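You operate a simulated robot arm through the tools that you are given. There is no shell and no other tool. Be economical: measure what you need, move in short steps, check, and stop when the job is done.

Carry out the task below with a simulated robot arm. There is one attempt and no reset: what you move stays moved.

JOB
Plug the black lead into minus, shut the lid, lock its latch, then turn the power on and press confirm.
Fine: the red lead end stays where it is; the green screen ends on READY; no fuse, plug or lead falls to the ground.

It is judged by the outcome, as a careful person would: the job done as asked, and still so three seconds after it is handed in. It fails if anything else is knocked over, pushed out of place, dropped, spilled or broken. A push-on lid holds only when it is set on centred and level and pressed home; a screw cap is set on level and turned clockwise until tight.

ROBOT AND FRAMES
A 5-joint arm with a two-finger parallel gripper on a trunk, on a base that drives. Base frame: it is fixed to the floor where the robot stands at the start and does not move with it; the origin is under the middle of the robot, x ahead of it, y to its left, z up. Readings come in cm, degrees, newtons and seconds.
It reaches about 113.4 cm from its shoulder. Its first joint turns from -149.0 to 149.0 degrees. Places, roughly: button marked confirm [70, -30, 140]; green tablet screen [70, -30, 140]; grey latch of battery box [60, 10, 90]; knob marked power [60, 20, 70]; lid of the battery box [90, 10, 110]; socket marked minus [70, 0, 90]. Payload 1.57 kg.
The TCP is the grasp point between the finger pads, 3 cm short of the fingertips. In the tool frame z runs along the fingers and y along their closing line. Largest opening 11 cm; finger width 2.4, thickness 1.2; the body of the gripper, 4.8 by 11.2 cm, starts 7.8 cm behind the TCP.
Orientation is that of the tool frame in the base frame, as a unit quaternion [w, x, y, z]. With the fingers straight down and closing along the base's y, the tool's x points along the base's -x, its y along +y and its z along -z.

CONTROLS
- The arm moves only by the tool play_rows. Its argument "increments" is text: rows parted by semicolons, each of 7 numbers parted by spaces: the turn, a rotation vector about the tool's x, y, z in degrees, then the shift along the tool's x, y, z in cm, then the closure, from 0 (fully open) to 1 (shut). In form: rx ry rz tx ty tz fingers; .... A call has 1 to 10 rows; each row shifts and turns the commanded pose from where the row before left it, along the tool's axes as they then stand. A row lasts 0.2 s, in which the tool goes at most 5 cm and 8.6 degrees; a call with a longer step from one row to the next is refused whole, and so is a gripper value outside its range. Where a pose cannot be reached the arm comes as near as it can. A force on the tool above 40 N (or 10 N above the force at the start of the call, whichever is more), or a blocked arm, ends the call early, and 0.2 s more pass. The fingers move at their own pace (about 15.3 cm/s each) and stop on an object; they squeeze with about 34 N. The grip force told is the motor's: it shows also when the fingers shut on nothing. Time passes only in rows, and 0.2 s behind the last, so rows that do not move let the fingers close. The reply holds the time, the measured pose of the TCP, the force on the tool along the base axes, the opening and the grip force, in the units named above and with some noise, with the torque about the TCP (base axes, N m) and any sound that the robot's microphone picked up.
- Cameras (640 x 400 px; columns grow to the right, rows downward): "scene" is now at [3.42, 15.6, 172.24]; the picture's right is [-0.29, -0.96, 0.00], its down [-0.62, 0.19, -0.76] and it looks along [0.73, -0.22, -0.65] (base axes); focal length 283 px, centre (320, 200). "wrist" rides on the gripper at [7, 1.6, -14.1] in the tool frame; the picture's right is [-0.23, 0.97, 0.00], its down [-0.86, -0.20, -0.48] and it looks along [-0.47, -0.11, 0.88] (tool axes); focal length 222 px, centre (320, 200). There is no depth. A picture from a camera that has moved, and an enlarged one, comes with that camera's place and axes in the base frame and with its lens.
- snapshot(camera): a new picture of that camera. It takes no simulated time.
- slide_trunk(by): slides the trunk up (or, below 0, down) by that many cm; the arm and the scene camera ride with it, the base frame stays. It gives what a move gives, with no picture.
- base_move(legs): drives the robot by 1 to 6 legs, each [ahead, turn to the left] in cm and degrees, along the robot's own axes; the way and the turn of a leg run together, so that a leg with both is an arc; at most 150 cm and 180 degrees a leg. The arm and the cameras ride along, it lands a little off, and it stops where it bumps. It gives what a move gives.
- head_to(pan, tilt): turns the head with the scene camera to pan (to the left, within 155 degrees either way) and tilt (down, from -29 to 69), counted from straight ahead of the robot. It gives what a move gives.
- zoom(camera, box): a new picture of the part [left, top, right, bottom] of that camera's present view, enlarged. It takes no simulated time.
- close_job(): hands the job in; it is judged then, once.

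Go step by step. Nothing tells you exact positions but the pictures and the camera data: compare them with the known pose of the tool, close in by small moves and look again before you grip or let go. The budget is 120 turns and 78 pictures, counting those below and the enlarged ones. Unless the task says otherwise, let go and move clear before handing in, and close with one line.

The tools are called after "Emit:" by a JSON object that holds its "fn" and its "kwargs". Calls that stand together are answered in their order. play_rows: Moves the arm, as the interface text tells. Its arguments: {"type":"object","properties":{"increments":{"type":"string"}},"required":["increments"]} The other tools are called the same way: slide_trunk (by) slides the trunk up or down; base_move (legs) drives the base; head_to (pan, tilt) turns the head that bears the scene camera; snapshot (camera) takes a picture; zoom (camera, box) takes an enlarged picture of a part of a camera's view; close_job () hands the job in.

At the start:

```text
time_s: 0.0
tcp_pos: [58.67, 7.31, 100.0]
ee_rot: [0.0, 0.0, 1.0, 0.001]
ft_force: [0.1, 0.3, 0.1]
moment: [-0.01, -0.01, 0.02]
gripper_width: 10.99
finger_force: 0.1
trunk travel left (down, up): [-73.3, 23.7]
robot x, y, heading: [0.18, 1.7, -0.1]
head pan, tilt: [-16.8, 40.5]
```

scene: 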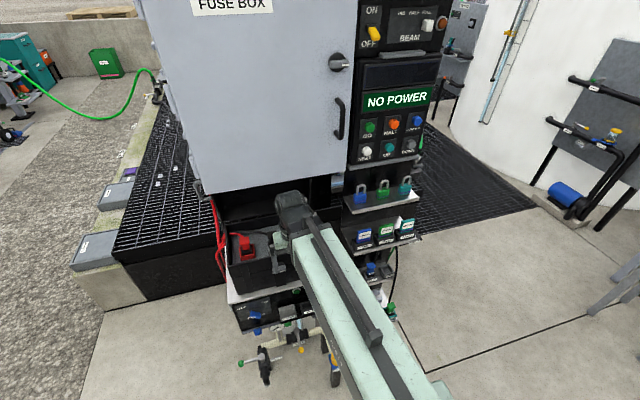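
wrist: 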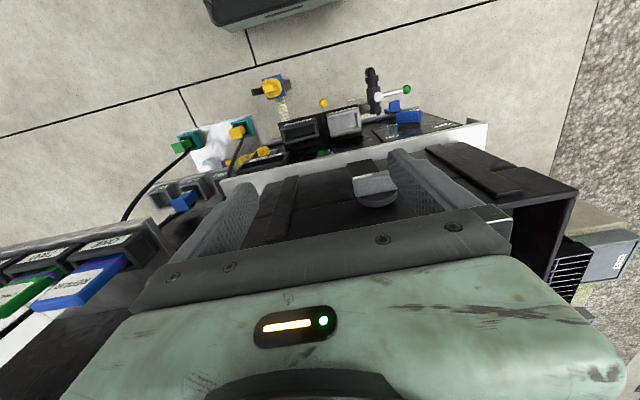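

The arm hangs in front of a stack of panels: the fuse box on top, the battery box below it. I'll zoom in to read the layout before moving.

Emit:
{"fn": "zoom", "kwargs": {"camera": "scene", "box": [200, 170, 440, 390]}}

Emit:
{"fn": "zoom", "kwargs": {"camera": "scene", "box": [320, 0, 460, 180]}}

Emit:
{"fn": "zoom", "kwargs": {"camera": "wrist", "box": [140, 60, 600, 280]}}

```text
1.82 times, centred on (320, 280) of scene
camera zoom: at [3.42, 15.6, 172.24], right [-0.29, -0.96, 0.0], down [-0.62, 0.19, -0.76], along [0.73, -0.22, -0.65], focal length 514 px, centre (320, 54)
```

zoom: 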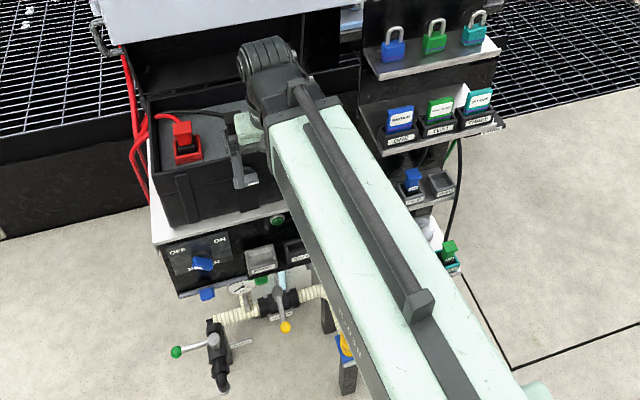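

```text
2.22 times, centred on (390, 90) of scene
camera zoom: at [3.42, 15.6, 172.24], right [-0.29, -0.96, 0.0], down [-0.62, 0.19, -0.76], along [0.73, -0.22, -0.65], focal length 628 px, centre (164, 444)
```

zoom: 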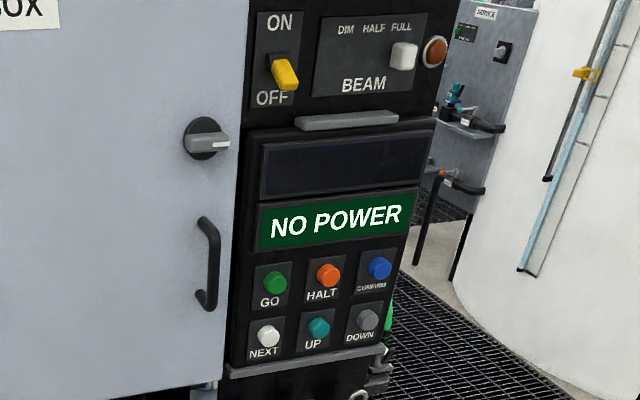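

```text
1.39 times, centred on (370, 170) of wrist
camera zoom: at [51.62, 8.9, 114.08], right [0.23, 0.97, 0.0], down [0.86, -0.2, 0.48], along [0.47, -0.11, -0.88], focal length 309 px, centre (250, 242)
```

zoom: 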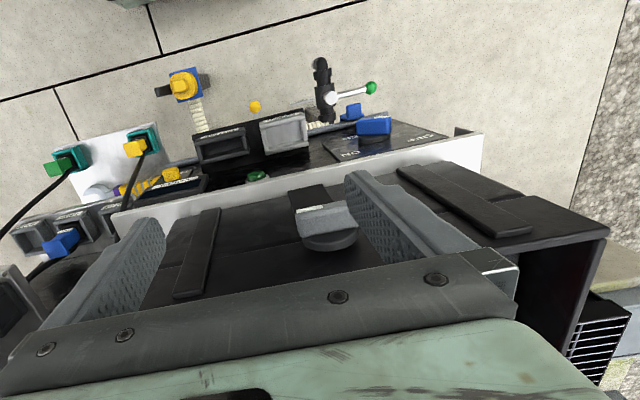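

The arm hides the battery box, so I'll pull it back and swing it to the left, then look again.

Emit:
{"fn": "play_rows", "kwargs": {"increments": "0 0 0 5 0 0 0;0 0 0 5 0 0 0;0 0 0 5 0 0 0;0 0 0 0 5 0 0;0 0 0 0 5 0 0;0 0 0 0 5 0 0;0 0 0 0 5 0 0;0 0 0 0 5 0 0;0 0 0 0 5 0 0;0 0 0 0 5 0 0"}}

Emit:
{"fn": "snapshot", "kwargs": {"camera": "scene"}}

Emit:
{"fn": "zoom", "kwargs": {"camera": "scene", "box": [200, 170, 440, 320]}}

```text
time_s: 2.2
tcp_pos: [56.64, 43.85, 99.93]
ee_rot: [0.001, 0.0, 1.0, 0.0]
ft_force: [-0.1, -0.2, -0.3]
moment: [0.03, 0.04, -0.01]
gripper_width: 11.02
finger_force: 0.0
out of reach, approached as far as the arm can: row 1, 2, 3, 10
trunk travel left (down, up): [-73.3, 23.7]
robot x, y, heading: [-0.08, 0.99, -0.2]
head pan, tilt: [-16.8, 40.5]
```

```text
72 pictures are left
camera scene: at [3.43, 15.61, 172.23], right [-0.29, -0.96, 0.0], down [-0.62, 0.19, -0.76], along [0.73, -0.22, -0.65], focal length 283 px, centre (320, 200)
```

scene: 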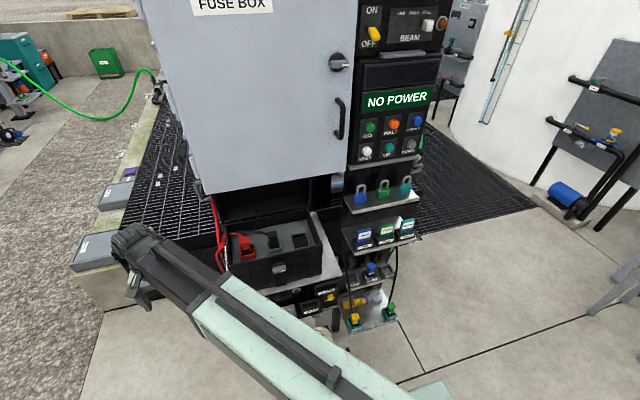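

```text
2.67 times, centred on (320, 245) of scene
camera zoom: at [3.43, 15.61, 172.23], right [-0.29, -0.96, 0.0], down [-0.62, 0.19, -0.76], along [0.73, -0.22, -0.65], focal length 754 px, centre (320, 80)
```

zoom: 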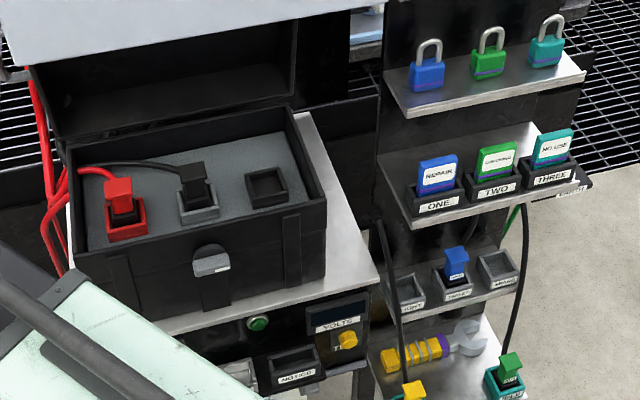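

Emit:
{"fn": "zoom", "kwargs": {"camera": "scene", "box": [225, 220, 325, 285]}}

Emit:
{"fn": "zoom", "kwargs": {"camera": "scene", "box": [340, 170, 440, 330]}}

```text
6.15 times, centred on (275, 252) of scene
camera zoom: at [3.43, 15.61, 172.23], right [-0.29, -0.96, 0.0], down [-0.62, 0.19, -0.76], along [0.73, -0.22, -0.65], focal length 1740 px, centre (597, -123)
```

zoom: 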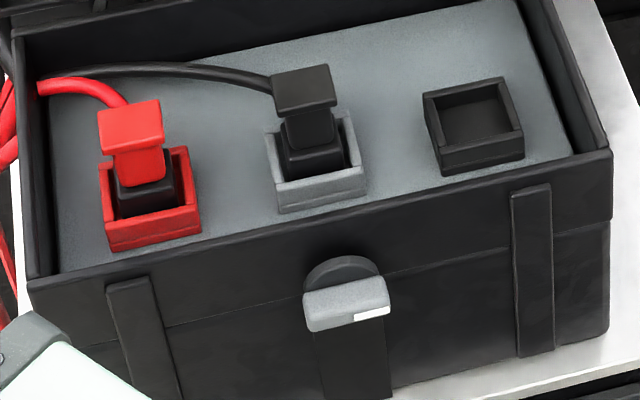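

```text
2.50 times, centred on (390, 250) of scene
camera zoom: at [3.43, 15.61, 172.23], right [-0.29, -0.96, 0.0], down [-0.62, 0.19, -0.76], along [0.73, -0.22, -0.65], focal length 707 px, centre (145, 75)
```

zoom: 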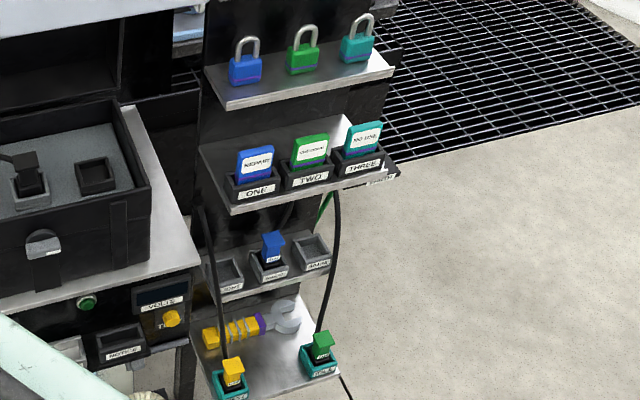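

The empty black socket on the right is minus, and the black lead is parked in the middle grey one. I put the sockets near x 70 and y 3, 12 and 21, and the box top near z 97. I'll raise the trunk for a second view to fix the fuse-box overhang.

Emit:
{"fn": "slide_trunk", "kwargs": {"by": 20}}

Emit:
{"fn": "snapshot", "kwargs": {"camera": "scene"}}

Emit:
{"fn": "snapshot", "kwargs": {"camera": "wrist"}}

```text
time_s: 4.4
tcp_pos: [56.52, 43.87, 119.95]
ee_rot: [0.001, 0.0, 1.0, 0.0]
ft_force: [0.0, -0.4, -0.1]
moment: [-0.04, -0.01, 0.04]
gripper_width: 11.02
finger_force: 0.0
trunk travel left (down, up): [-93.3, 3.7]
robot x, y, heading: [0.28, 1.42, -0.2]
head pan, tilt: [-16.8, 40.5]
```

```text
68 pictures are left
camera scene: at [3.42, 15.61, 192.23], right [-0.29, -0.96, 0.0], down [-0.62, 0.19, -0.76], along [0.73, -0.22, -0.65], focal length 283 px, centre (320, 200)
```

scene: 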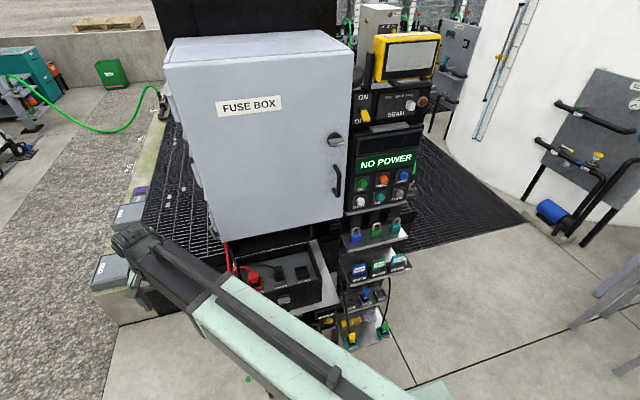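

```text
67 pictures are left
camera wrist: at [49.58, 45.47, 134.07], right [0.23, 0.97, 0.0], down [0.86, -0.2, 0.48], along [0.47, -0.11, -0.88], focal length 222 px, centre (320, 200)
```

wrist: 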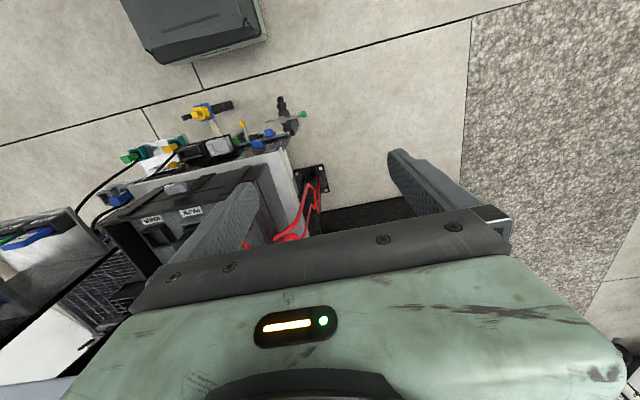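

The fuse box front comes out near x 73, with its bottom near z 119, so I'll reach in tilted from the front. I'll back the robot off and shift it left so it faces the sockets squarely.

Emit:
{"fn": "base_move", "kwargs": {"legs": [[-20, 0], [0, -14], [-25, 0], [0, 14], [24.3, 0]]}}

Emit:
{"fn": "zoom", "kwargs": {"camera": "wrist", "box": [80, 80, 340, 260]}}

Emit:
{"fn": "snapshot", "kwargs": {"camera": "scene"}}

```text
time_s: 10.5
tcp_pos: [35.98, 50.17, 119.94]
ee_rot: [-0.001, 0.001, 1.0, -0.001]
ft_force: [1.3, 0.0, -0.1]
moment: [0.04, 0.03, -0.01]
gripper_width: 11.0
finger_force: 0.0
trunk travel left (down, up): [-93.3, 3.7]
robot x, y, heading: [-20.72, 7.68, 0.1]
head pan, tilt: [-16.8, 40.5]
```

```text
2.22 times, centred on (210, 170) of wrist
camera zoom: at [29.04, 51.7, 134.03], right [0.23, 0.97, 0.0], down [0.86, -0.2, 0.48], along [0.47, -0.11, -0.88], focal length 494 px, centre (564, 267)
```

zoom: 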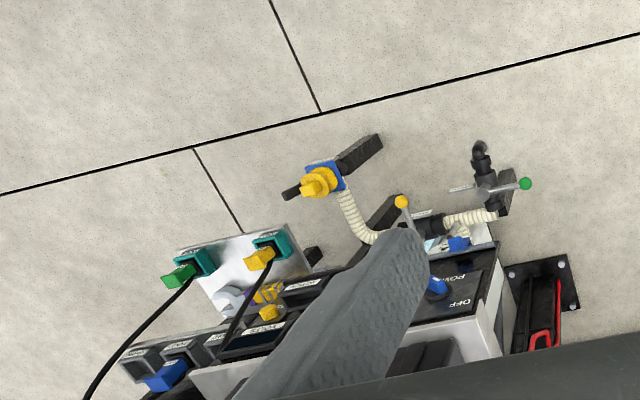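

```text
65 pictures are left
camera scene: at [-17.2, 22.15, 192.23], right [-0.28, -0.96, 0.0], down [-0.62, 0.18, -0.76], along [0.73, -0.22, -0.65], focal length 283 px, centre (320, 200)
```

scene: 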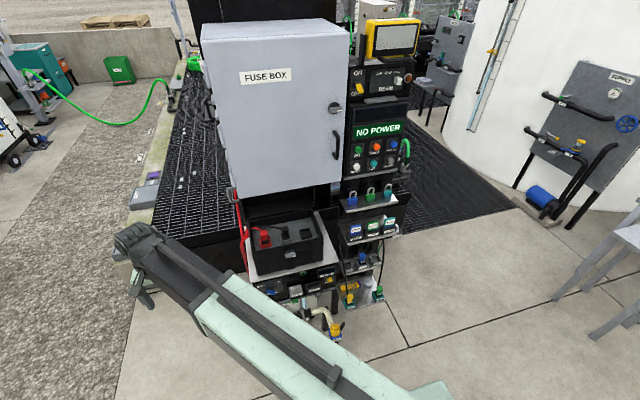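

Emit:
{"fn": "play_rows", "kwargs": {"increments": "0 0 0 -1 -4.77 0 0;0 0 0 -1 -4.77 0 0;0 0 0 -1 -4.77 0 0;0 0 0 -1 -4.77 0 0;0 0 0 -1 -4.77 0 0;0 0 0 -1 -4.77 0 0;0 0 0 -1 -4.77 0 0;0 0 0 -1 -4.77 0 0.3;0 -7 0 0 0 0 0.3;0 -7 0 0 0 0 0.3"}}

Emit:
{"fn": "play_rows", "kwargs": {"increments": "0 -7 0 0 0 0 0.3;0 -7 0 0 0 0 0.3;0 -7 0 0 0 0 0.3"}}

Emit:
{"fn": "snapshot", "kwargs": {"camera": "wrist"}}

Emit:
{"fn": "snapshot", "kwargs": {"camera": "scene"}}

```text
time_s: 12.7
tcp_pos: [43.84, 11.94, 120.63]
ee_rot: [0.123, 0.001, 0.992, 0.0]
ft_force: [-0.2, -0.3, 0.0]
moment: [0.03, -0.03, 0.01]
gripper_width: 7.7
finger_force: 0.1
out of reach, approached as far as the arm can: row 10
trunk travel left (down, up): [-93.3, 3.7]
robot x, y, heading: [-20.86, 7.72, 0.5]
head pan, tilt: [-16.8, 40.5]
```

```text
time_s: 13.5
tcp_pos: [50.14, 12.43, 124.28]
ee_rot: [0.3, 0.0, 0.954, -0.001]
ft_force: [0.2, 0.1, 0.8]
moment: [-0.01, 0.0, 0.02]
gripper_width: 7.71
finger_force: 0.0
out of reach, approached as far as the arm can: row 1, 2, 3
trunk travel left (down, up): [-93.3, 3.7]
robot x, y, heading: [-20.8, 7.93, 0.2]
head pan, tilt: [-16.8, 40.5]
```

```text
64 pictures are left
camera wrist: at [36.25, 14.09, 131.82], right [0.19, 0.97, 0.13], down [0.43, -0.2, 0.88], along [0.88, -0.11, -0.45], focal length 222 px, centre (320, 200)
```

wrist: 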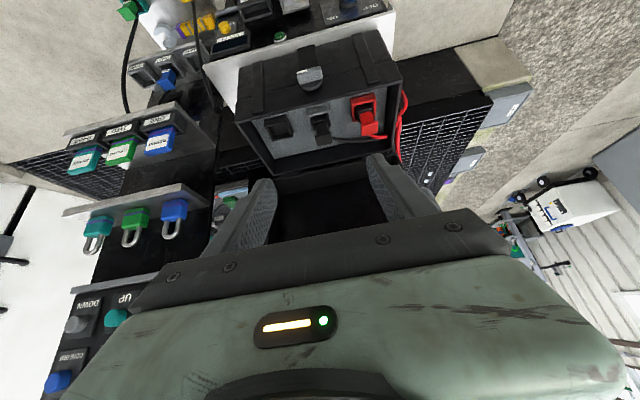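

```text
63 pictures are left
camera scene: at [-17.34, 22.15, 192.24], right [-0.28, -0.96, 0.0], down [-0.62, 0.18, -0.76], along [0.73, -0.22, -0.65], focal length 283 px, centre (320, 200)
```

scene: 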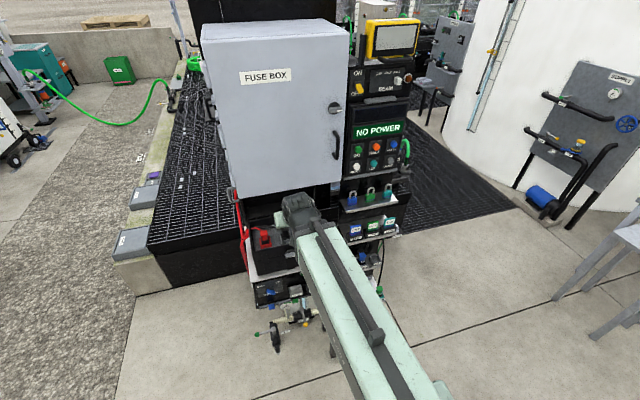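

Emit:
{"fn": "zoom", "kwargs": {"camera": "wrist", "box": [220, 20, 420, 190]}}

```text
2.35 times, centred on (320, 105) of wrist
camera zoom: at [36.25, 14.09, 131.82], right [0.19, 0.97, 0.13], down [0.43, -0.2, 0.88], along [0.88, -0.11, -0.45], focal length 523 px, centre (320, 424)
```

zoom: 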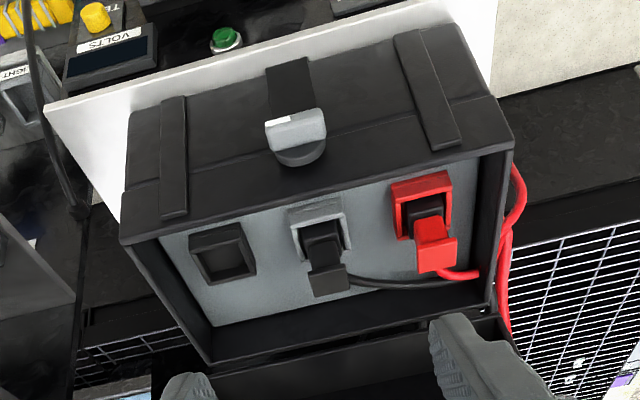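

From the wrist view the black plug stands near (69.1, 12.4) with its head top near z 102, and minus is about 9.1 cm to its right. I'll move in along the tilted tool axis, then check.

Emit:
{"fn": "play_rows", "kwargs": {"increments": "0 0 0 -0.5 0 4 0.3;0 0 0 -0.5 0 4 0.3;0 0 0 -0.5 0 4 0.3;0 0 0 -0.4 0 4.3 0.3;0 0 0 0 0 0 0.3"}}

Emit:
{"fn": "snapshot", "kwargs": {"camera": "wrist"}}

Emit:
{"fn": "zoom", "kwargs": {"camera": "scene", "box": [230, 180, 350, 280]}}

```text
time_s: 14.7
tcp_pos: [61.08, 12.27, 124.33]
ee_rot: [0.3, 0.001, 0.954, 0.0]
ft_force: [-0.8, -0.2, 0.7]
moment: [0.0, 0.0, -0.02]
gripper_width: 7.7
finger_force: 0.1
out of reach, approached as far as the arm can: row 1, 2, 3, 4
trunk travel left (down, up): [-93.3, 3.7]
robot x, y, heading: [-20.88, 7.48, 0.2]
head pan, tilt: [-16.8, 40.5]
```

```text
61 pictures are left
camera wrist: at [47.16, 13.97, 131.83], right [0.19, 0.97, 0.13], down [0.43, -0.2, 0.88], along [0.88, -0.11, -0.45], focal length 222 px, centre (320, 200)
```

wrist: 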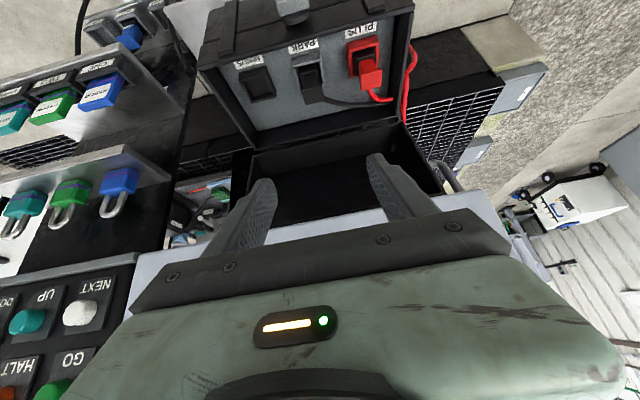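

```text
4.00 times, centred on (290, 230) of scene
camera zoom: at [-17.38, 22.14, 192.24], right [-0.28, -0.96, 0.0], down [-0.62, 0.18, -0.76], along [0.73, -0.22, -0.65], focal length 1131 px, centre (440, 80)
```

zoom: 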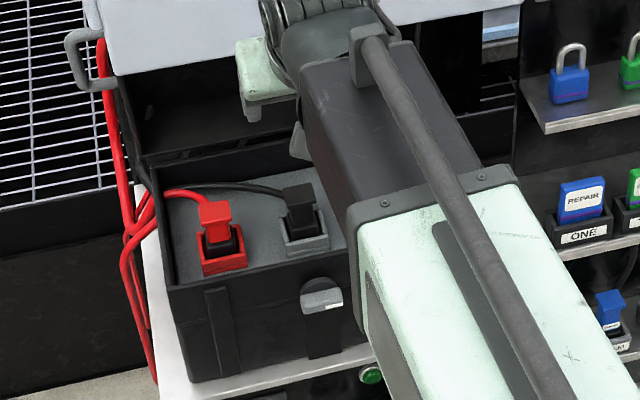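

The labels read PLUS, PARK and MINUS, so the target is confirmed. The arm is at its lower limit, so the trunk will bring it down.

Emit:
{"fn": "slide_trunk", "kwargs": {"by": -15}}

Emit:
{"fn": "zoom", "kwargs": {"camera": "wrist", "box": [180, 0, 440, 220]}}

```text
time_s: 16.4
tcp_pos: [60.97, 12.41, 109.16]
ee_rot: [0.3, 0.001, 0.954, 0.0]
ft_force: [-0.2, 0.3, -0.5]
moment: [0.0, 0.01, 0.02]
gripper_width: 7.7
finger_force: 0.1
trunk travel left (down, up): [-78.3, 18.7]
robot x, y, heading: [-20.56, 7.67, 0.3]
head pan, tilt: [-16.8, 40.5]
```

```text
1.82 times, centred on (310, 110) of wrist
camera zoom: at [47.16, 13.98, 116.83], right [0.19, 0.97, 0.13], down [0.43, -0.2, 0.88], along [0.88, -0.11, -0.45], focal length 404 px, centre (338, 364)
```

zoom: 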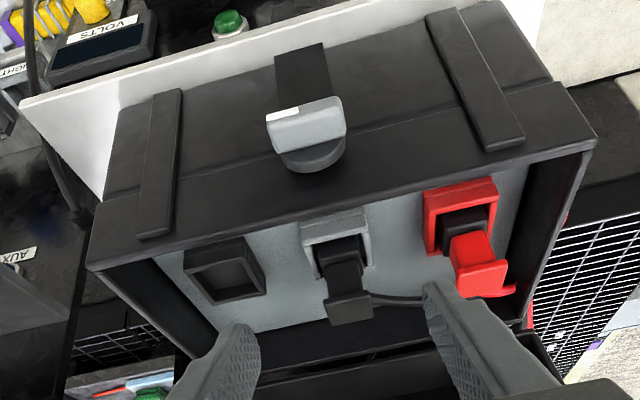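

Emit:
{"fn": "play_rows", "kwargs": {"increments": "0 0 0 -2.2 0 1.55 0.3;0 0 0 -2.2 0 1.55 0.3;0 0 0 -2.1 0 1.5 0.3;0 0 0 0 0 0 0.3"}}

Emit:
{"fn": "snapshot", "kwargs": {"camera": "wrist"}}

```text
time_s: 17.4
tcp_pos: [68.98, 12.44, 109.25]
ee_rot: [0.299, 0.0, 0.954, 0.0]
ft_force: [0.1, 0.5, 0.6]
moment: [0.0, -0.04, -0.03]
gripper_width: 7.7
finger_force: 0.1
trunk travel left (down, up): [-78.3, 18.7]
robot x, y, heading: [-21.08, 7.62, 0.1]
head pan, tilt: [-16.8, 40.5]
```

```text
58 pictures are left
camera wrist: at [55.16, 14.0, 116.82], right [0.19, 0.97, 0.13], down [0.43, -0.2, 0.88], along [0.88, -0.11, -0.45], focal length 222 px, centre (320, 200)
```

wrist: 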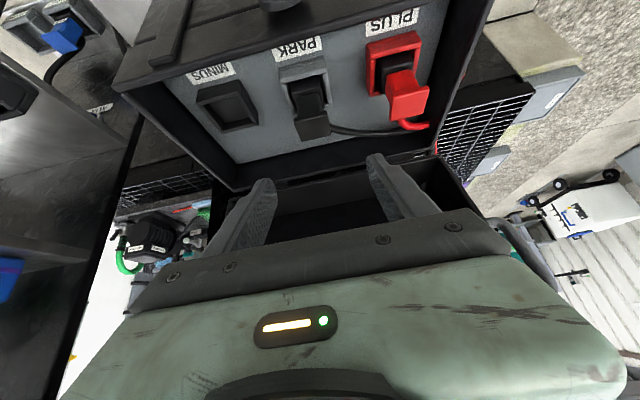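

Emit:
{"fn": "slide_trunk", "kwargs": {"by": -6}}

Emit:
{"fn": "zoom", "kwargs": {"camera": "wrist", "box": [160, 0, 480, 240]}}

Emit:
{"fn": "zoom", "kwargs": {"camera": "scene", "box": [230, 150, 350, 250]}}

```text
time_s: 18.4
tcp_pos: [68.96, 12.32, 103.3]
ee_rot: [0.3, 0.001, 0.954, 0.0]
ft_force: [0.5, 0.0, 0.6]
moment: [0.01, 0.01, 0.03]
gripper_width: 7.68
finger_force: 0.0
trunk travel left (down, up): [-72.3, 24.7]
robot x, y, heading: [-20.71, 7.82, 0.4]
head pan, tilt: [-16.8, 40.5]
```

```text
1.67 times, centred on (320, 120) of wrist
camera zoom: at [55.14, 14.01, 110.83], right [0.19, 0.97, 0.13], down [0.43, -0.2, 0.88], along [0.88, -0.11, -0.45], focal length 370 px, centre (320, 333)
```

zoom: 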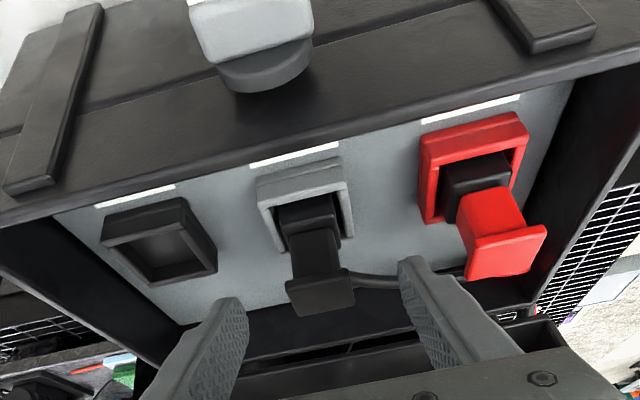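

```text
4.00 times, centred on (290, 200) of scene
camera zoom: at [-17.36, 22.14, 171.24], right [-0.28, -0.96, 0.0], down [-0.62, 0.18, -0.76], along [0.73, -0.22, -0.65], focal length 1131 px, centre (440, 200)
```

zoom: 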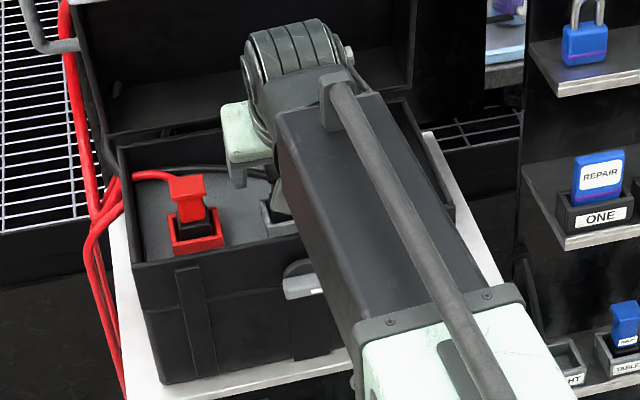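

Emit:
{"fn": "slide_trunk", "kwargs": {"by": -2.4}}

Emit:
{"fn": "play_rows", "kwargs": {"increments": "0 0 0 0 0 0 0.5;0 0 0 0 0 0 0.7;0 0 0 0 0 0 1;0 0 0 0 0 0 1;0 0 0 0 0 0 1"}}

Emit:
{"fn": "zoom", "kwargs": {"camera": "wrist", "box": [160, 0, 480, 240]}}

```text
time_s: 19.1
tcp_pos: [69.04, 12.38, 100.8]
ee_rot: [0.299, 0.0, 0.954, 0.0]
ft_force: [0.3, 0.0, -0.4]
moment: [0.01, -0.01, 0.02]
gripper_width: 7.69
finger_force: 0.1
trunk travel left (down, up): [-69.9, 27.1]
robot x, y, heading: [-20.46, 7.39, 0.2]
head pan, tilt: [-16.8, 40.5]
```

```text
time_s: 20.4
tcp_pos: [69.0, 12.46, 100.84]
ee_rot: [0.299, 0.001, 0.954, 0.0]
ft_force: [0.2, -0.9, 0.3]
moment: [0.02, -0.03, -0.03]
gripper_width: 2.52
finger_force: 33.9
trunk travel left (down, up): [-69.9, 27.1]
robot x, y, heading: [-20.33, 7.6, 0.3]
head pan, tilt: [-16.8, 40.5]
```

```text
1.67 times, centred on (320, 120) of wrist
camera zoom: at [55.14, 14.01, 108.43], right [0.19, 0.97, 0.13], down [0.43, -0.2, 0.88], along [0.88, -0.11, -0.45], focal length 370 px, centre (320, 333)
```

zoom: 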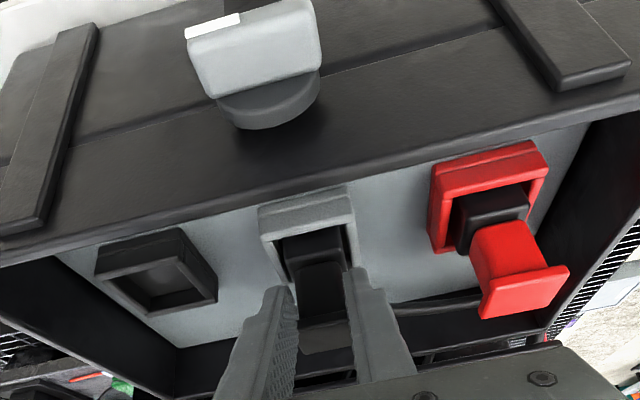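

The plug is gripped at 2.52 cm wide. I'll lift it straight up.

Emit:
{"fn": "slide_trunk", "kwargs": {"by": 6}}

Emit:
{"fn": "zoom", "kwargs": {"camera": "wrist", "box": [160, 0, 480, 240]}}

```text
time_s: 21.4
tcp_pos: [68.98, 12.41, 106.87]
ee_rot: [0.301, 0.001, 0.954, -0.001]
ft_force: [0.3, 0.7, -0.2]
moment: [0.0, 0.01, -0.01]
gripper_width: 2.5
finger_force: 34.5
trunk travel left (down, up): [-75.9, 21.1]
robot x, y, heading: [-20.89, 7.81, 0.7]
head pan, tilt: [-16.8, 40.5]
```

```text
1.67 times, centred on (320, 120) of wrist
camera zoom: at [55.16, 14.02, 114.41], right [0.19, 0.97, 0.13], down [0.43, -0.2, 0.88], along [0.88, -0.11, -0.45], focal length 370 px, centre (320, 333)
```

zoom: 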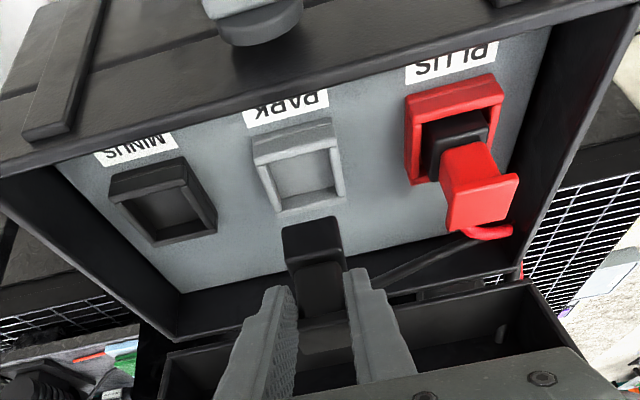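

The plug is out. At this height the PARK rim centre sits at (305,177) in this zoom, so minus must land on the same pixel after I shift right.

Emit:
{"fn": "play_rows", "kwargs": {"increments": "0 0 0 0 -4.5 0 1;0 0 0 0 -4.5 0 1;0 0 0 0 0 0 1;0 0 0 0 0 0 1"}}

Emit:
{"fn": "zoom", "kwargs": {"camera": "wrist", "box": [160, 0, 480, 240]}}

```text
time_s: 22.4
tcp_pos: [69.03, 3.19, 106.88]
ee_rot: [0.301, 0.0, 0.954, 0.0]
ft_force: [0.1, 0.6, -0.6]
moment: [-0.04, 0.0, 0.03]
gripper_width: 2.5
finger_force: 33.8
trunk travel left (down, up): [-75.9, 21.1]
robot x, y, heading: [-21.05, 8.01, 0.5]
head pan, tilt: [-16.8, 40.5]
```

```text
1.67 times, centred on (320, 120) of wrist
camera zoom: at [55.16, 4.74, 114.42], right [0.19, 0.97, 0.13], down [0.43, -0.2, 0.88], along [0.88, -0.11, -0.45], focal length 370 px, centre (320, 333)
```

zoom: 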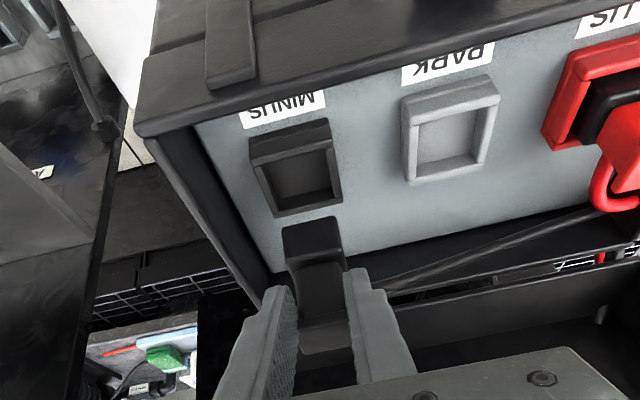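

Emit:
{"fn": "zoom", "kwargs": {"camera": "wrist", "box": [270, 40, 430, 160]}}

```text
3.33 times, centred on (350, 100) of wrist
camera zoom: at [55.16, 4.74, 114.42], right [0.19, 0.97, 0.13], down [0.43, -0.2, 0.88], along [0.88, -0.11, -0.45], focal length 740 px, centre (220, 533)
```

zoom: 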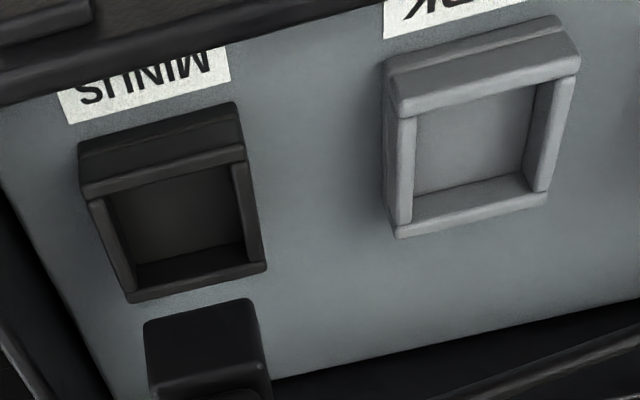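

The minus rim is about 2 mm further right and slightly further ahead than the plug now sits. I'll correct that and lower the plug most of the way.

Emit:
{"fn": "play_rows", "kwargs": {"increments": "0 0 0 -0.12 -0.22 0.09 1;0 0 0 0 0 0 1"}}

Emit:
{"fn": "slide_trunk", "kwargs": {"by": -2.6}}

Emit:
{"fn": "zoom", "kwargs": {"camera": "wrist", "box": [240, 40, 400, 160]}}

```text
time_s: 22.9
tcp_pos: [69.13, 3.06, 106.95]
ee_rot: [0.299, 0.001, 0.954, -0.001]
ft_force: [0.3, -0.9, -0.8]
moment: [-0.03, 0.01, -0.02]
gripper_width: 2.48
finger_force: 33.8
trunk travel left (down, up): [-75.9, 21.1]
robot x, y, heading: [-20.59, 7.84, 0.4]
head pan, tilt: [-16.8, 40.5]
```

```text
time_s: 23.7
tcp_pos: [69.13, 2.82, 104.25]
ee_rot: [0.3, 0.0, 0.954, 0.001]
ft_force: [0.0, -0.3, -0.2]
moment: [0.0, 0.01, 0.0]
gripper_width: 2.49
finger_force: 34.1
trunk travel left (down, up): [-73.3, 23.7]
robot x, y, heading: [-20.55, 7.78, 0.2]
head pan, tilt: [-16.8, 40.5]
```

```text
3.33 times, centred on (320, 100) of wrist
camera zoom: at [55.28, 4.55, 111.82], right [0.19, 0.97, 0.13], down [0.43, -0.2, 0.88], along [0.88, -0.11, -0.45], focal length 740 px, centre (320, 533)
```

zoom: 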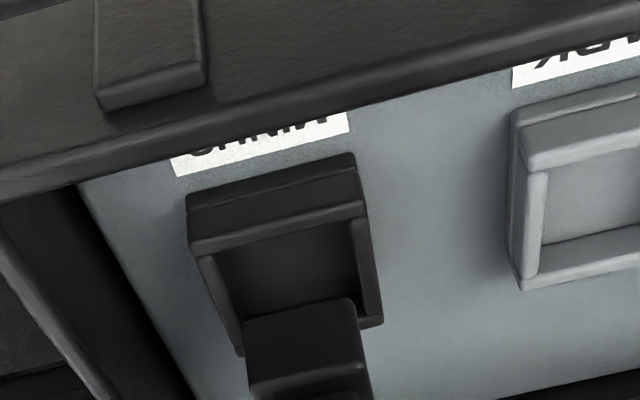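

Emit:
{"fn": "play_rows", "kwargs": {"increments": "0 0 0 0 -0.1 0 1;0 0 0 0 0 0 1"}}

Emit:
{"fn": "slide_trunk", "kwargs": {"by": -1.7}}

Emit:
{"fn": "zoom", "kwargs": {"camera": "wrist", "box": [240, 40, 400, 160]}}

```text
time_s: 24.3
tcp_pos: [69.18, 2.84, 104.31]
ee_rot: [0.3, 0.001, 0.954, 0.0]
ft_force: [-0.2, 0.4, -0.6]
moment: [0.0, 0.05, 0.0]
gripper_width: 2.49
finger_force: 33.7
trunk travel left (down, up): [-73.3, 23.7]
robot x, y, heading: [-21.13, 7.99, 0.2]
head pan, tilt: [-16.8, 40.5]
```

```text
time_s: 24.9
tcp_pos: [69.09, 2.82, 102.54]
ee_rot: [0.299, 0.001, 0.954, 0.0]
ft_force: [0.7, 0.6, -1.6]
moment: [0.0, 0.01, 0.0]
gripper_width: 2.52
finger_force: 33.7
trunk travel left (down, up): [-71.6, 25.4]
robot x, y, heading: [-21.03, 7.37, 0.4]
head pan, tilt: [-16.8, 40.5]
```

```text
3.33 times, centred on (320, 100) of wrist
camera zoom: at [55.26, 4.46, 110.12], right [0.19, 0.97, 0.13], down [0.43, -0.2, 0.88], along [0.88, -0.11, -0.45], focal length 740 px, centre (320, 533)
```

zoom: 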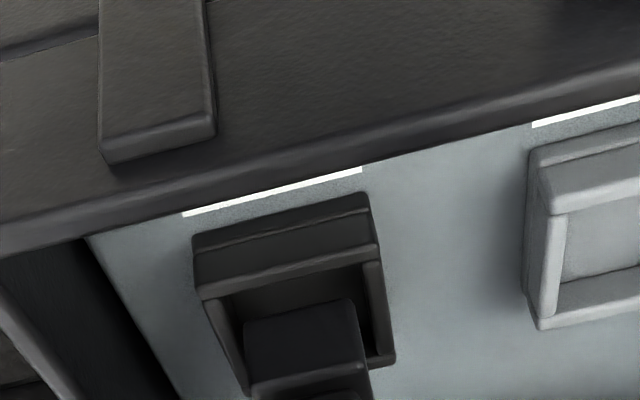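

Emit:
{"fn": "slide_trunk", "kwargs": {"by": -0.9}}

Emit:
{"fn": "zoom", "kwargs": {"camera": "wrist", "box": [240, 40, 400, 160]}}

```text
time_s: 25.5
tcp_pos: [69.14, 2.83, 101.78]
ee_rot: [0.3, 0.0, 0.954, 0.0]
ft_force: [-0.9, 0.3, -0.1]
moment: [0.0, 0.0, 0.0]
gripper_width: 2.5
finger_force: 34.3
trunk travel left (down, up): [-70.7, 26.3]
robot x, y, heading: [-20.6, 7.65, 0.4]
head pan, tilt: [-16.8, 40.5]
```

```text
3.33 times, centred on (320, 100) of wrist
camera zoom: at [55.26, 4.46, 109.22], right [0.19, 0.97, 0.13], down [0.43, -0.2, 0.88], along [0.88, -0.11, -0.45], focal length 740 px, centre (320, 533)
```

zoom: 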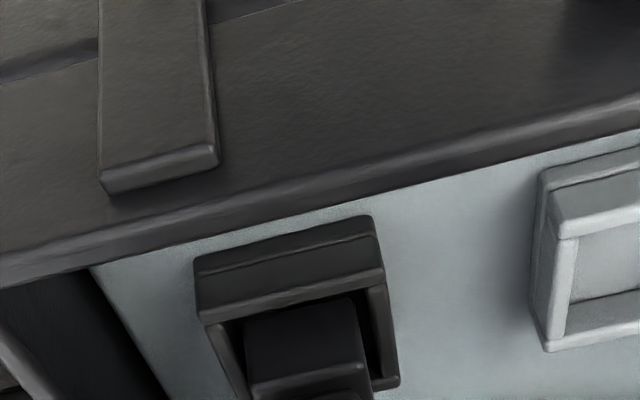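

Emit:
{"fn": "slide_trunk", "kwargs": {"by": -0.8}}

Emit:
{"fn": "zoom", "kwargs": {"camera": "wrist", "box": [160, 0, 480, 240]}}

```text
time_s: 26.1
tcp_pos: [69.17, 2.9, 100.89]
ee_rot: [0.301, 0.0, 0.954, 0.0]
ft_force: [0.2, -0.4, 1.6]
moment: [0.01, -0.01, 0.01]
gripper_width: 2.5
finger_force: 33.9
trunk travel left (down, up): [-69.9, 27.1]
robot x, y, heading: [-20.59, 7.99, 0.3]
head pan, tilt: [-16.8, 40.5]
```

```text
1.67 times, centred on (320, 120) of wrist
camera zoom: at [55.24, 4.46, 108.43], right [0.19, 0.97, 0.13], down [0.43, -0.2, 0.88], along [0.88, -0.11, -0.45], focal length 370 px, centre (320, 333)
```

zoom: 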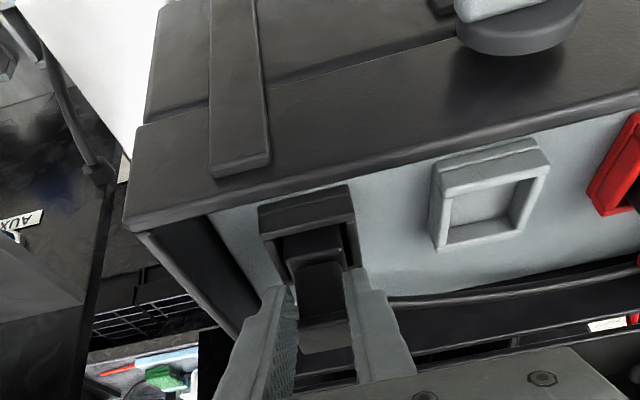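

Emit:
{"fn": "slide_trunk", "kwargs": {"by": -0.4}}

```text
time_s: 26.6
tcp_pos: [68.95, 2.89, 100.78]
ee_rot: [0.302, 0.001, 0.953, -0.001]
ft_force: [6.1, -0.9, 29.4]
moment: [-0.02, -0.87, 0.02]
gripper_width: 2.52
finger_force: 34.4
trunk travel left (down, up): [-69.5, 27.5]
robot x, y, heading: [-20.86, 7.56, 0.6]
head pan, tilt: [-16.8, 40.5]
```

The plug bottoms out firmly, with 29 N upward at the seated height. I'll open a little, rise clear and look.

Emit:
{"fn": "play_rows", "kwargs": {"increments": "0 0 0 0 0 0 0.5;0 0 0 0 0 0 0.5;0 0 0 0 0 0 0.5"}}

Emit:
{"fn": "slide_trunk", "kwargs": {"by": 9}}

Emit:
{"fn": "snapshot", "kwargs": {"camera": "wrist"}}

```text
time_s: 27.4
tcp_pos: [69.11, 2.85, 100.52]
ee_rot: [0.3, 0.001, 0.954, 0.0]
ft_force: [-0.3, 0.2, -0.3]
moment: [0.0, -0.02, -0.01]
gripper_width: 5.51
finger_force: 0.1
trunk travel left (down, up): [-69.5, 27.5]
robot x, y, heading: [-20.71, 7.66, 0.2]
head pan, tilt: [-16.8, 40.5]
```

```text
time_s: 28.6
tcp_pos: [69.11, 2.86, 109.39]
ee_rot: [0.3, 0.0, 0.954, 0.0]
ft_force: [0.5, -0.1, -0.2]
moment: [0.01, 0.02, 0.0]
gripper_width: 5.51
finger_force: 0.0
trunk travel left (down, up): [-78.5, 18.5]
robot x, y, heading: [-20.77, 7.86, 0.1]
head pan, tilt: [-16.8, 40.5]
```

```text
47 pictures are left
camera wrist: at [55.27, 4.46, 117.02], right [0.19, 0.97, 0.13], down [0.43, -0.2, 0.88], along [0.88, -0.11, -0.45], focal length 222 px, centre (320, 200)
```

wrist: 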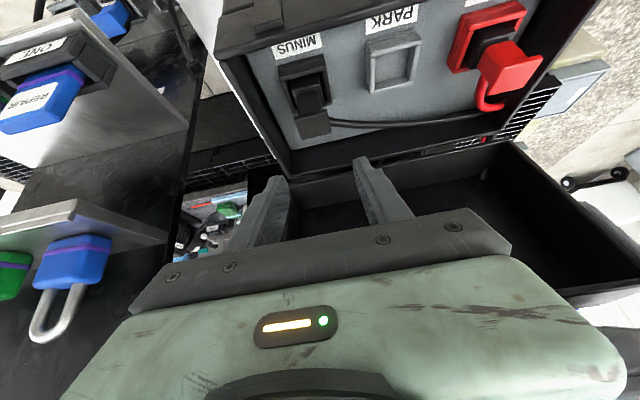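

The black plug is seated in MINUS with the cable clear. Next is the lid, so I'll back the arm off to see how it stands.

Emit:
{"fn": "play_rows", "kwargs": {"increments": "0 0 0 3.3 1 -2.3 0.5;0 0 0 3.3 1 -2.3 0.5;0 0 0 3.3 1 -2.3 0.5;0 0 0 3.3 1 -2.3 0.5;0 0 0 0 0 0 0.5"}}

Emit:
{"fn": "snapshot", "kwargs": {"camera": "wrist"}}

Emit:
{"fn": "zoom", "kwargs": {"camera": "scene", "box": [210, 130, 370, 250]}}

```text
time_s: 29.8
tcp_pos: [53.05, 6.83, 109.46]
ee_rot: [0.298, -0.001, 0.955, 0.0]
ft_force: [0.3, 0.1, 0.0]
moment: [-0.01, 0.0, 0.01]
gripper_width: 5.5
finger_force: 0.1
trunk travel left (down, up): [-78.5, 18.5]
robot x, y, heading: [-20.65, 7.43, 0.3]
head pan, tilt: [-16.8, 40.5]
```

```text
46 pictures are left
camera wrist: at [39.13, 8.46, 117.03], right [0.19, 0.97, 0.13], down [0.43, -0.2, 0.88], along [0.88, -0.11, -0.46], focal length 222 px, centre (320, 200)
```

wrist: 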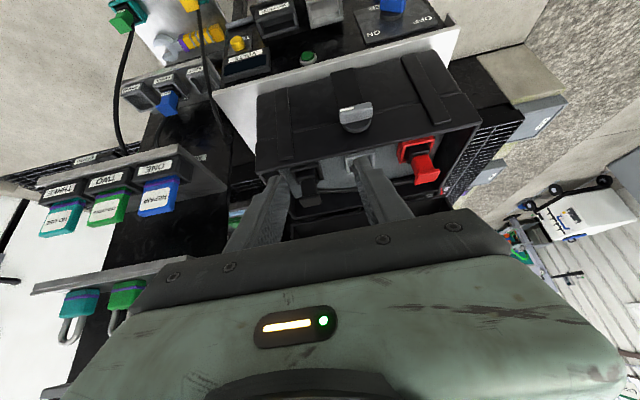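

```text
3.33 times, centred on (290, 190) of scene
camera zoom: at [-17.36, 22.16, 177.44], right [-0.28, -0.96, 0.0], down [-0.62, 0.18, -0.76], along [0.73, -0.22, -0.65], focal length 942 px, centre (420, 233)
```

zoom: 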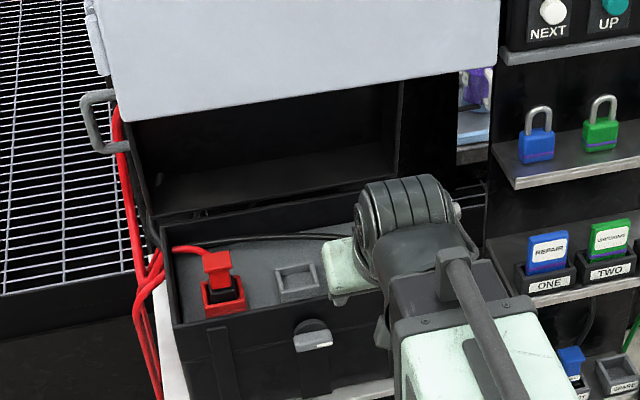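

Emit:
{"fn": "base_move", "kwargs": {"legs": [[-25, 0]]}}

Emit:
{"fn": "slide_trunk", "kwargs": {"by": -45}}

Emit:
{"fn": "head_to", "kwargs": {"pan": -10, "tilt": 15}}

Emit:
{"fn": "snapshot", "kwargs": {"camera": "scene"}}

```text
time_s: 31.6
tcp_pos: [28.33, 7.16, 109.32]
ee_rot: [0.3, -0.003, 0.954, 0.001]
ft_force: [0.1, 0.2, 0.9]
moment: [0.02, -0.02, -0.02]
gripper_width: 5.51
finger_force: 0.1
trunk travel left (down, up): [-78.5, 18.5]
robot x, y, heading: [-45.81, 7.45, 0.6]
head pan, tilt: [-16.8, 40.5]
```

```text
refused: -45 is not a number from -40 to 40
```

```text
time_s: 32.5
tcp_pos: [28.31, 7.07, 109.42]
ee_rot: [0.299, -0.003, 0.954, 0.001]
ft_force: [0.4, 0.4, 0.3]
moment: [-0.01, -0.03, 0.03]
gripper_width: 5.5
finger_force: 0.1
trunk travel left (down, up): [-78.5, 18.5]
robot x, y, heading: [-45.19, 8.26, 1.0]
head pan, tilt: [-10.0, 15.0]
```

```text
44 pictures are left
camera scene: at [-41.06, 22.92, 181.45], right [-0.16, -0.99, 0.0], down [-0.26, 0.04, -0.97], along [0.95, -0.16, -0.26], focal length 283 px, centre (320, 200)
```

scene: 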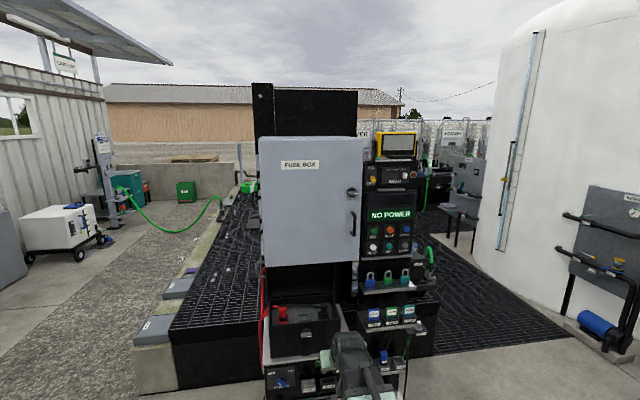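

Emit:
{"fn": "slide_trunk", "kwargs": {"by": -40}}

Emit:
{"fn": "head_to", "kwargs": {"pan": -10, "tilt": 20}}

Emit:
{"fn": "snapshot", "kwargs": {"camera": "scene"}}

Emit:
{"fn": "zoom", "kwargs": {"camera": "scene", "box": [240, 100, 440, 240]}}

```text
time_s: 36.4
tcp_pos: [28.24, 7.05, 69.53]
ee_rot: [0.3, -0.003, 0.954, 0.001]
ft_force: [0.7, -0.7, 0.0]
moment: [0.0, -0.01, 0.0]
gripper_width: 5.52
finger_force: 0.0
trunk travel left (down, up): [-38.5, 58.5]
robot x, y, heading: [-45.45, 7.5, 0.9]
head pan, tilt: [-10.0, 15.0]
```

```text
time_s: 37.0
tcp_pos: [28.34, 7.07, 69.41]
ee_rot: [0.3, -0.002, 0.954, 0.0]
ft_force: [-0.2, -0.4, -0.4]
moment: [0.02, 0.0, -0.01]
gripper_width: 5.49
finger_force: 0.1
trunk travel left (down, up): [-38.5, 58.5]
robot x, y, heading: [-45.33, 7.13, 0.7]
head pan, tilt: [-10.0, 20.0]
```

```text
43 pictures are left
camera scene: at [-41.08, 22.93, 140.65], right [-0.16, -0.99, 0.0], down [-0.34, 0.05, -0.94], along [0.93, -0.15, -0.34], focal length 283 px, centre (320, 200)
```

scene: 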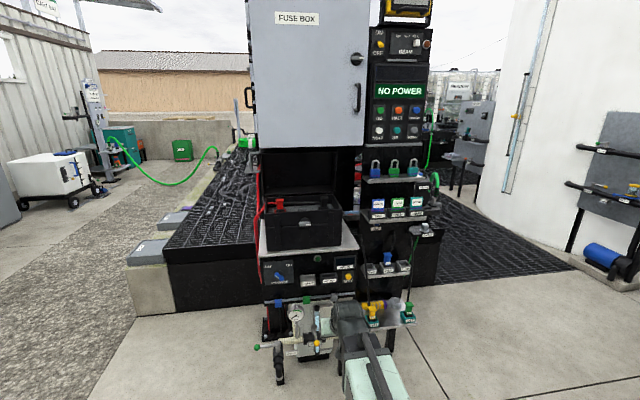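

```text
2.86 times, centred on (340, 170) of scene
camera zoom: at [-41.08, 22.93, 140.65], right [-0.16, -0.99, 0.0], down [-0.34, 0.05, -0.94], along [0.93, -0.15, -0.34], focal length 808 px, centre (263, 286)
```

zoom: 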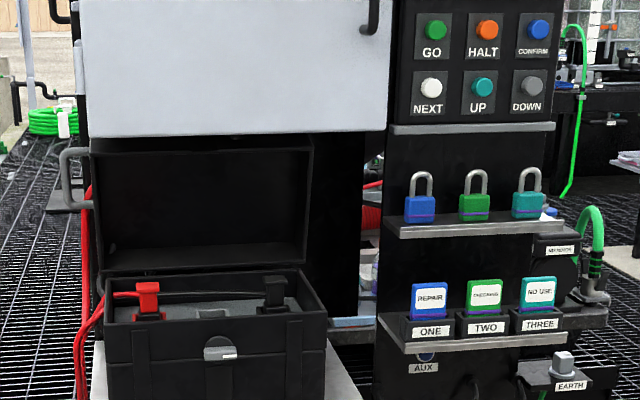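

Emit:
{"fn": "zoom", "kwargs": {"camera": "scene", "box": [260, 140, 360, 205]}}

Emit:
{"fn": "zoom", "kwargs": {"camera": "scene", "box": [260, 190, 380, 300]}}

```text
6.15 times, centred on (310, 172) of scene
camera zoom: at [-41.08, 22.93, 140.65], right [-0.16, -0.99, 0.0], down [-0.34, 0.05, -0.94], along [0.93, -0.15, -0.34], focal length 1740 px, centre (382, 369)
```

zoom: 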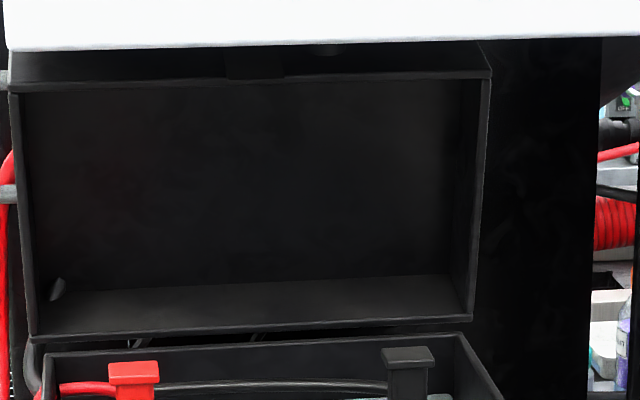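

```text
3.64 times, centred on (320, 245) of scene
camera zoom: at [-41.08, 22.93, 140.65], right [-0.16, -0.99, 0.0], down [-0.34, 0.05, -0.94], along [0.93, -0.15, -0.34], focal length 1028 px, centre (320, 36)
```

zoom: 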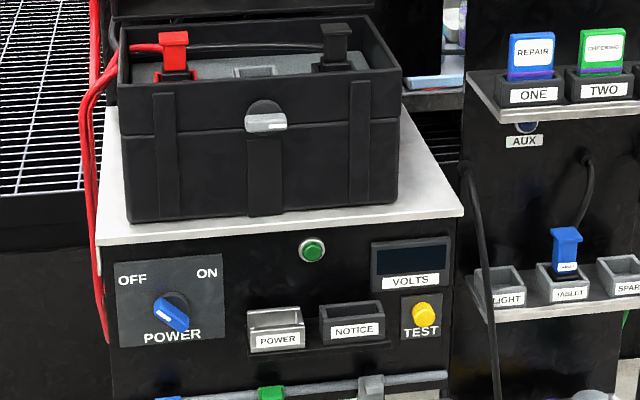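

The lid seems to stand almost upright, hinged near x 81, z 98, with its top rim near z 118. I plan to pinch its right side wall with a level tool and swing it forward. First I'll raise the trunk and move the robot over, square to that wall.

Emit:
{"fn": "slide_trunk", "kwargs": {"by": 40}}

Emit:
{"fn": "base_move", "kwargs": {"legs": [[0, -35.5], [20.5, 0], [0, 34.8], [10, 0]]}}

Emit:
{"fn": "play_rows", "kwargs": {"increments": "0 -8 0 0 0 0 0.5;0 -8 0 0 0 0 0.5;0 -8 0 0 0 0 0.5;0 -8 0 0 0 0 0.5;0 -8 0 0 0 0 0.5;0 -8 0 0 0 0 0.5;0 -7 0 0 0 0 0.5;0 0 0 0 0 0 0.5"}}

Emit:
{"fn": "snapshot", "kwargs": {"camera": "wrist"}}

```text
time_s: 40.9
tcp_pos: [28.32, 7.08, 109.39]
ee_rot: [0.299, -0.004, 0.954, 0.002]
ft_force: [-0.2, 0.2, 0.3]
moment: [0.03, -0.04, 0.02]
gripper_width: 5.47
finger_force: 0.1
trunk travel left (down, up): [-78.5, 18.5]
robot x, y, heading: [-45.39, 7.96, 0.9]
head pan, tilt: [-10.0, 20.0]
```

```text
time_s: 46.6
tcp_pos: [55.1, -4.62, 109.44]
ee_rot: [0.297, -0.002, 0.955, 0.001]
ft_force: [-0.2, 0.4, 0.5]
moment: [-0.02, 0.05, -0.01]
gripper_width: 5.48
finger_force: 0.0
trunk travel left (down, up): [-78.5, 18.5]
robot x, y, heading: [-18.47, -4.06, 1.2]
head pan, tilt: [-10.0, 20.0]
```

```text
time_s: 48.4
tcp_pos: [62.45, -4.39, 127.96]
ee_rot: [0.69, -0.004, 0.724, 0.004]
ft_force: [0.4, -0.2, -0.6]
moment: [0.02, 0.01, -0.02]
gripper_width: 5.52
finger_force: 0.0
out of reach, approached as far as the arm can: row 1, 2, 3, 4, 5, 6, 7
trunk travel left (down, up): [-78.5, 18.5]
robot x, y, heading: [-18.73, -3.96, 1.3]
head pan, tilt: [-10.0, 20.0]
```

```text
39 pictures are left
camera wrist: at [47.89, -3.04, 121.5], right [0.0, 0.97, 0.23], down [-0.43, -0.2, 0.88], along [0.9, -0.1, 0.42], focal length 222 px, centre (320, 200)
```

wrist: 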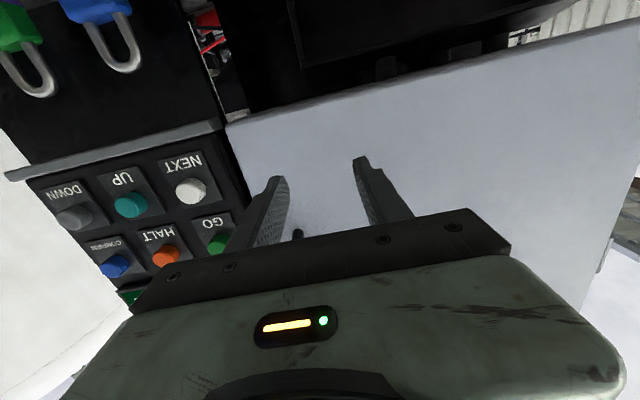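

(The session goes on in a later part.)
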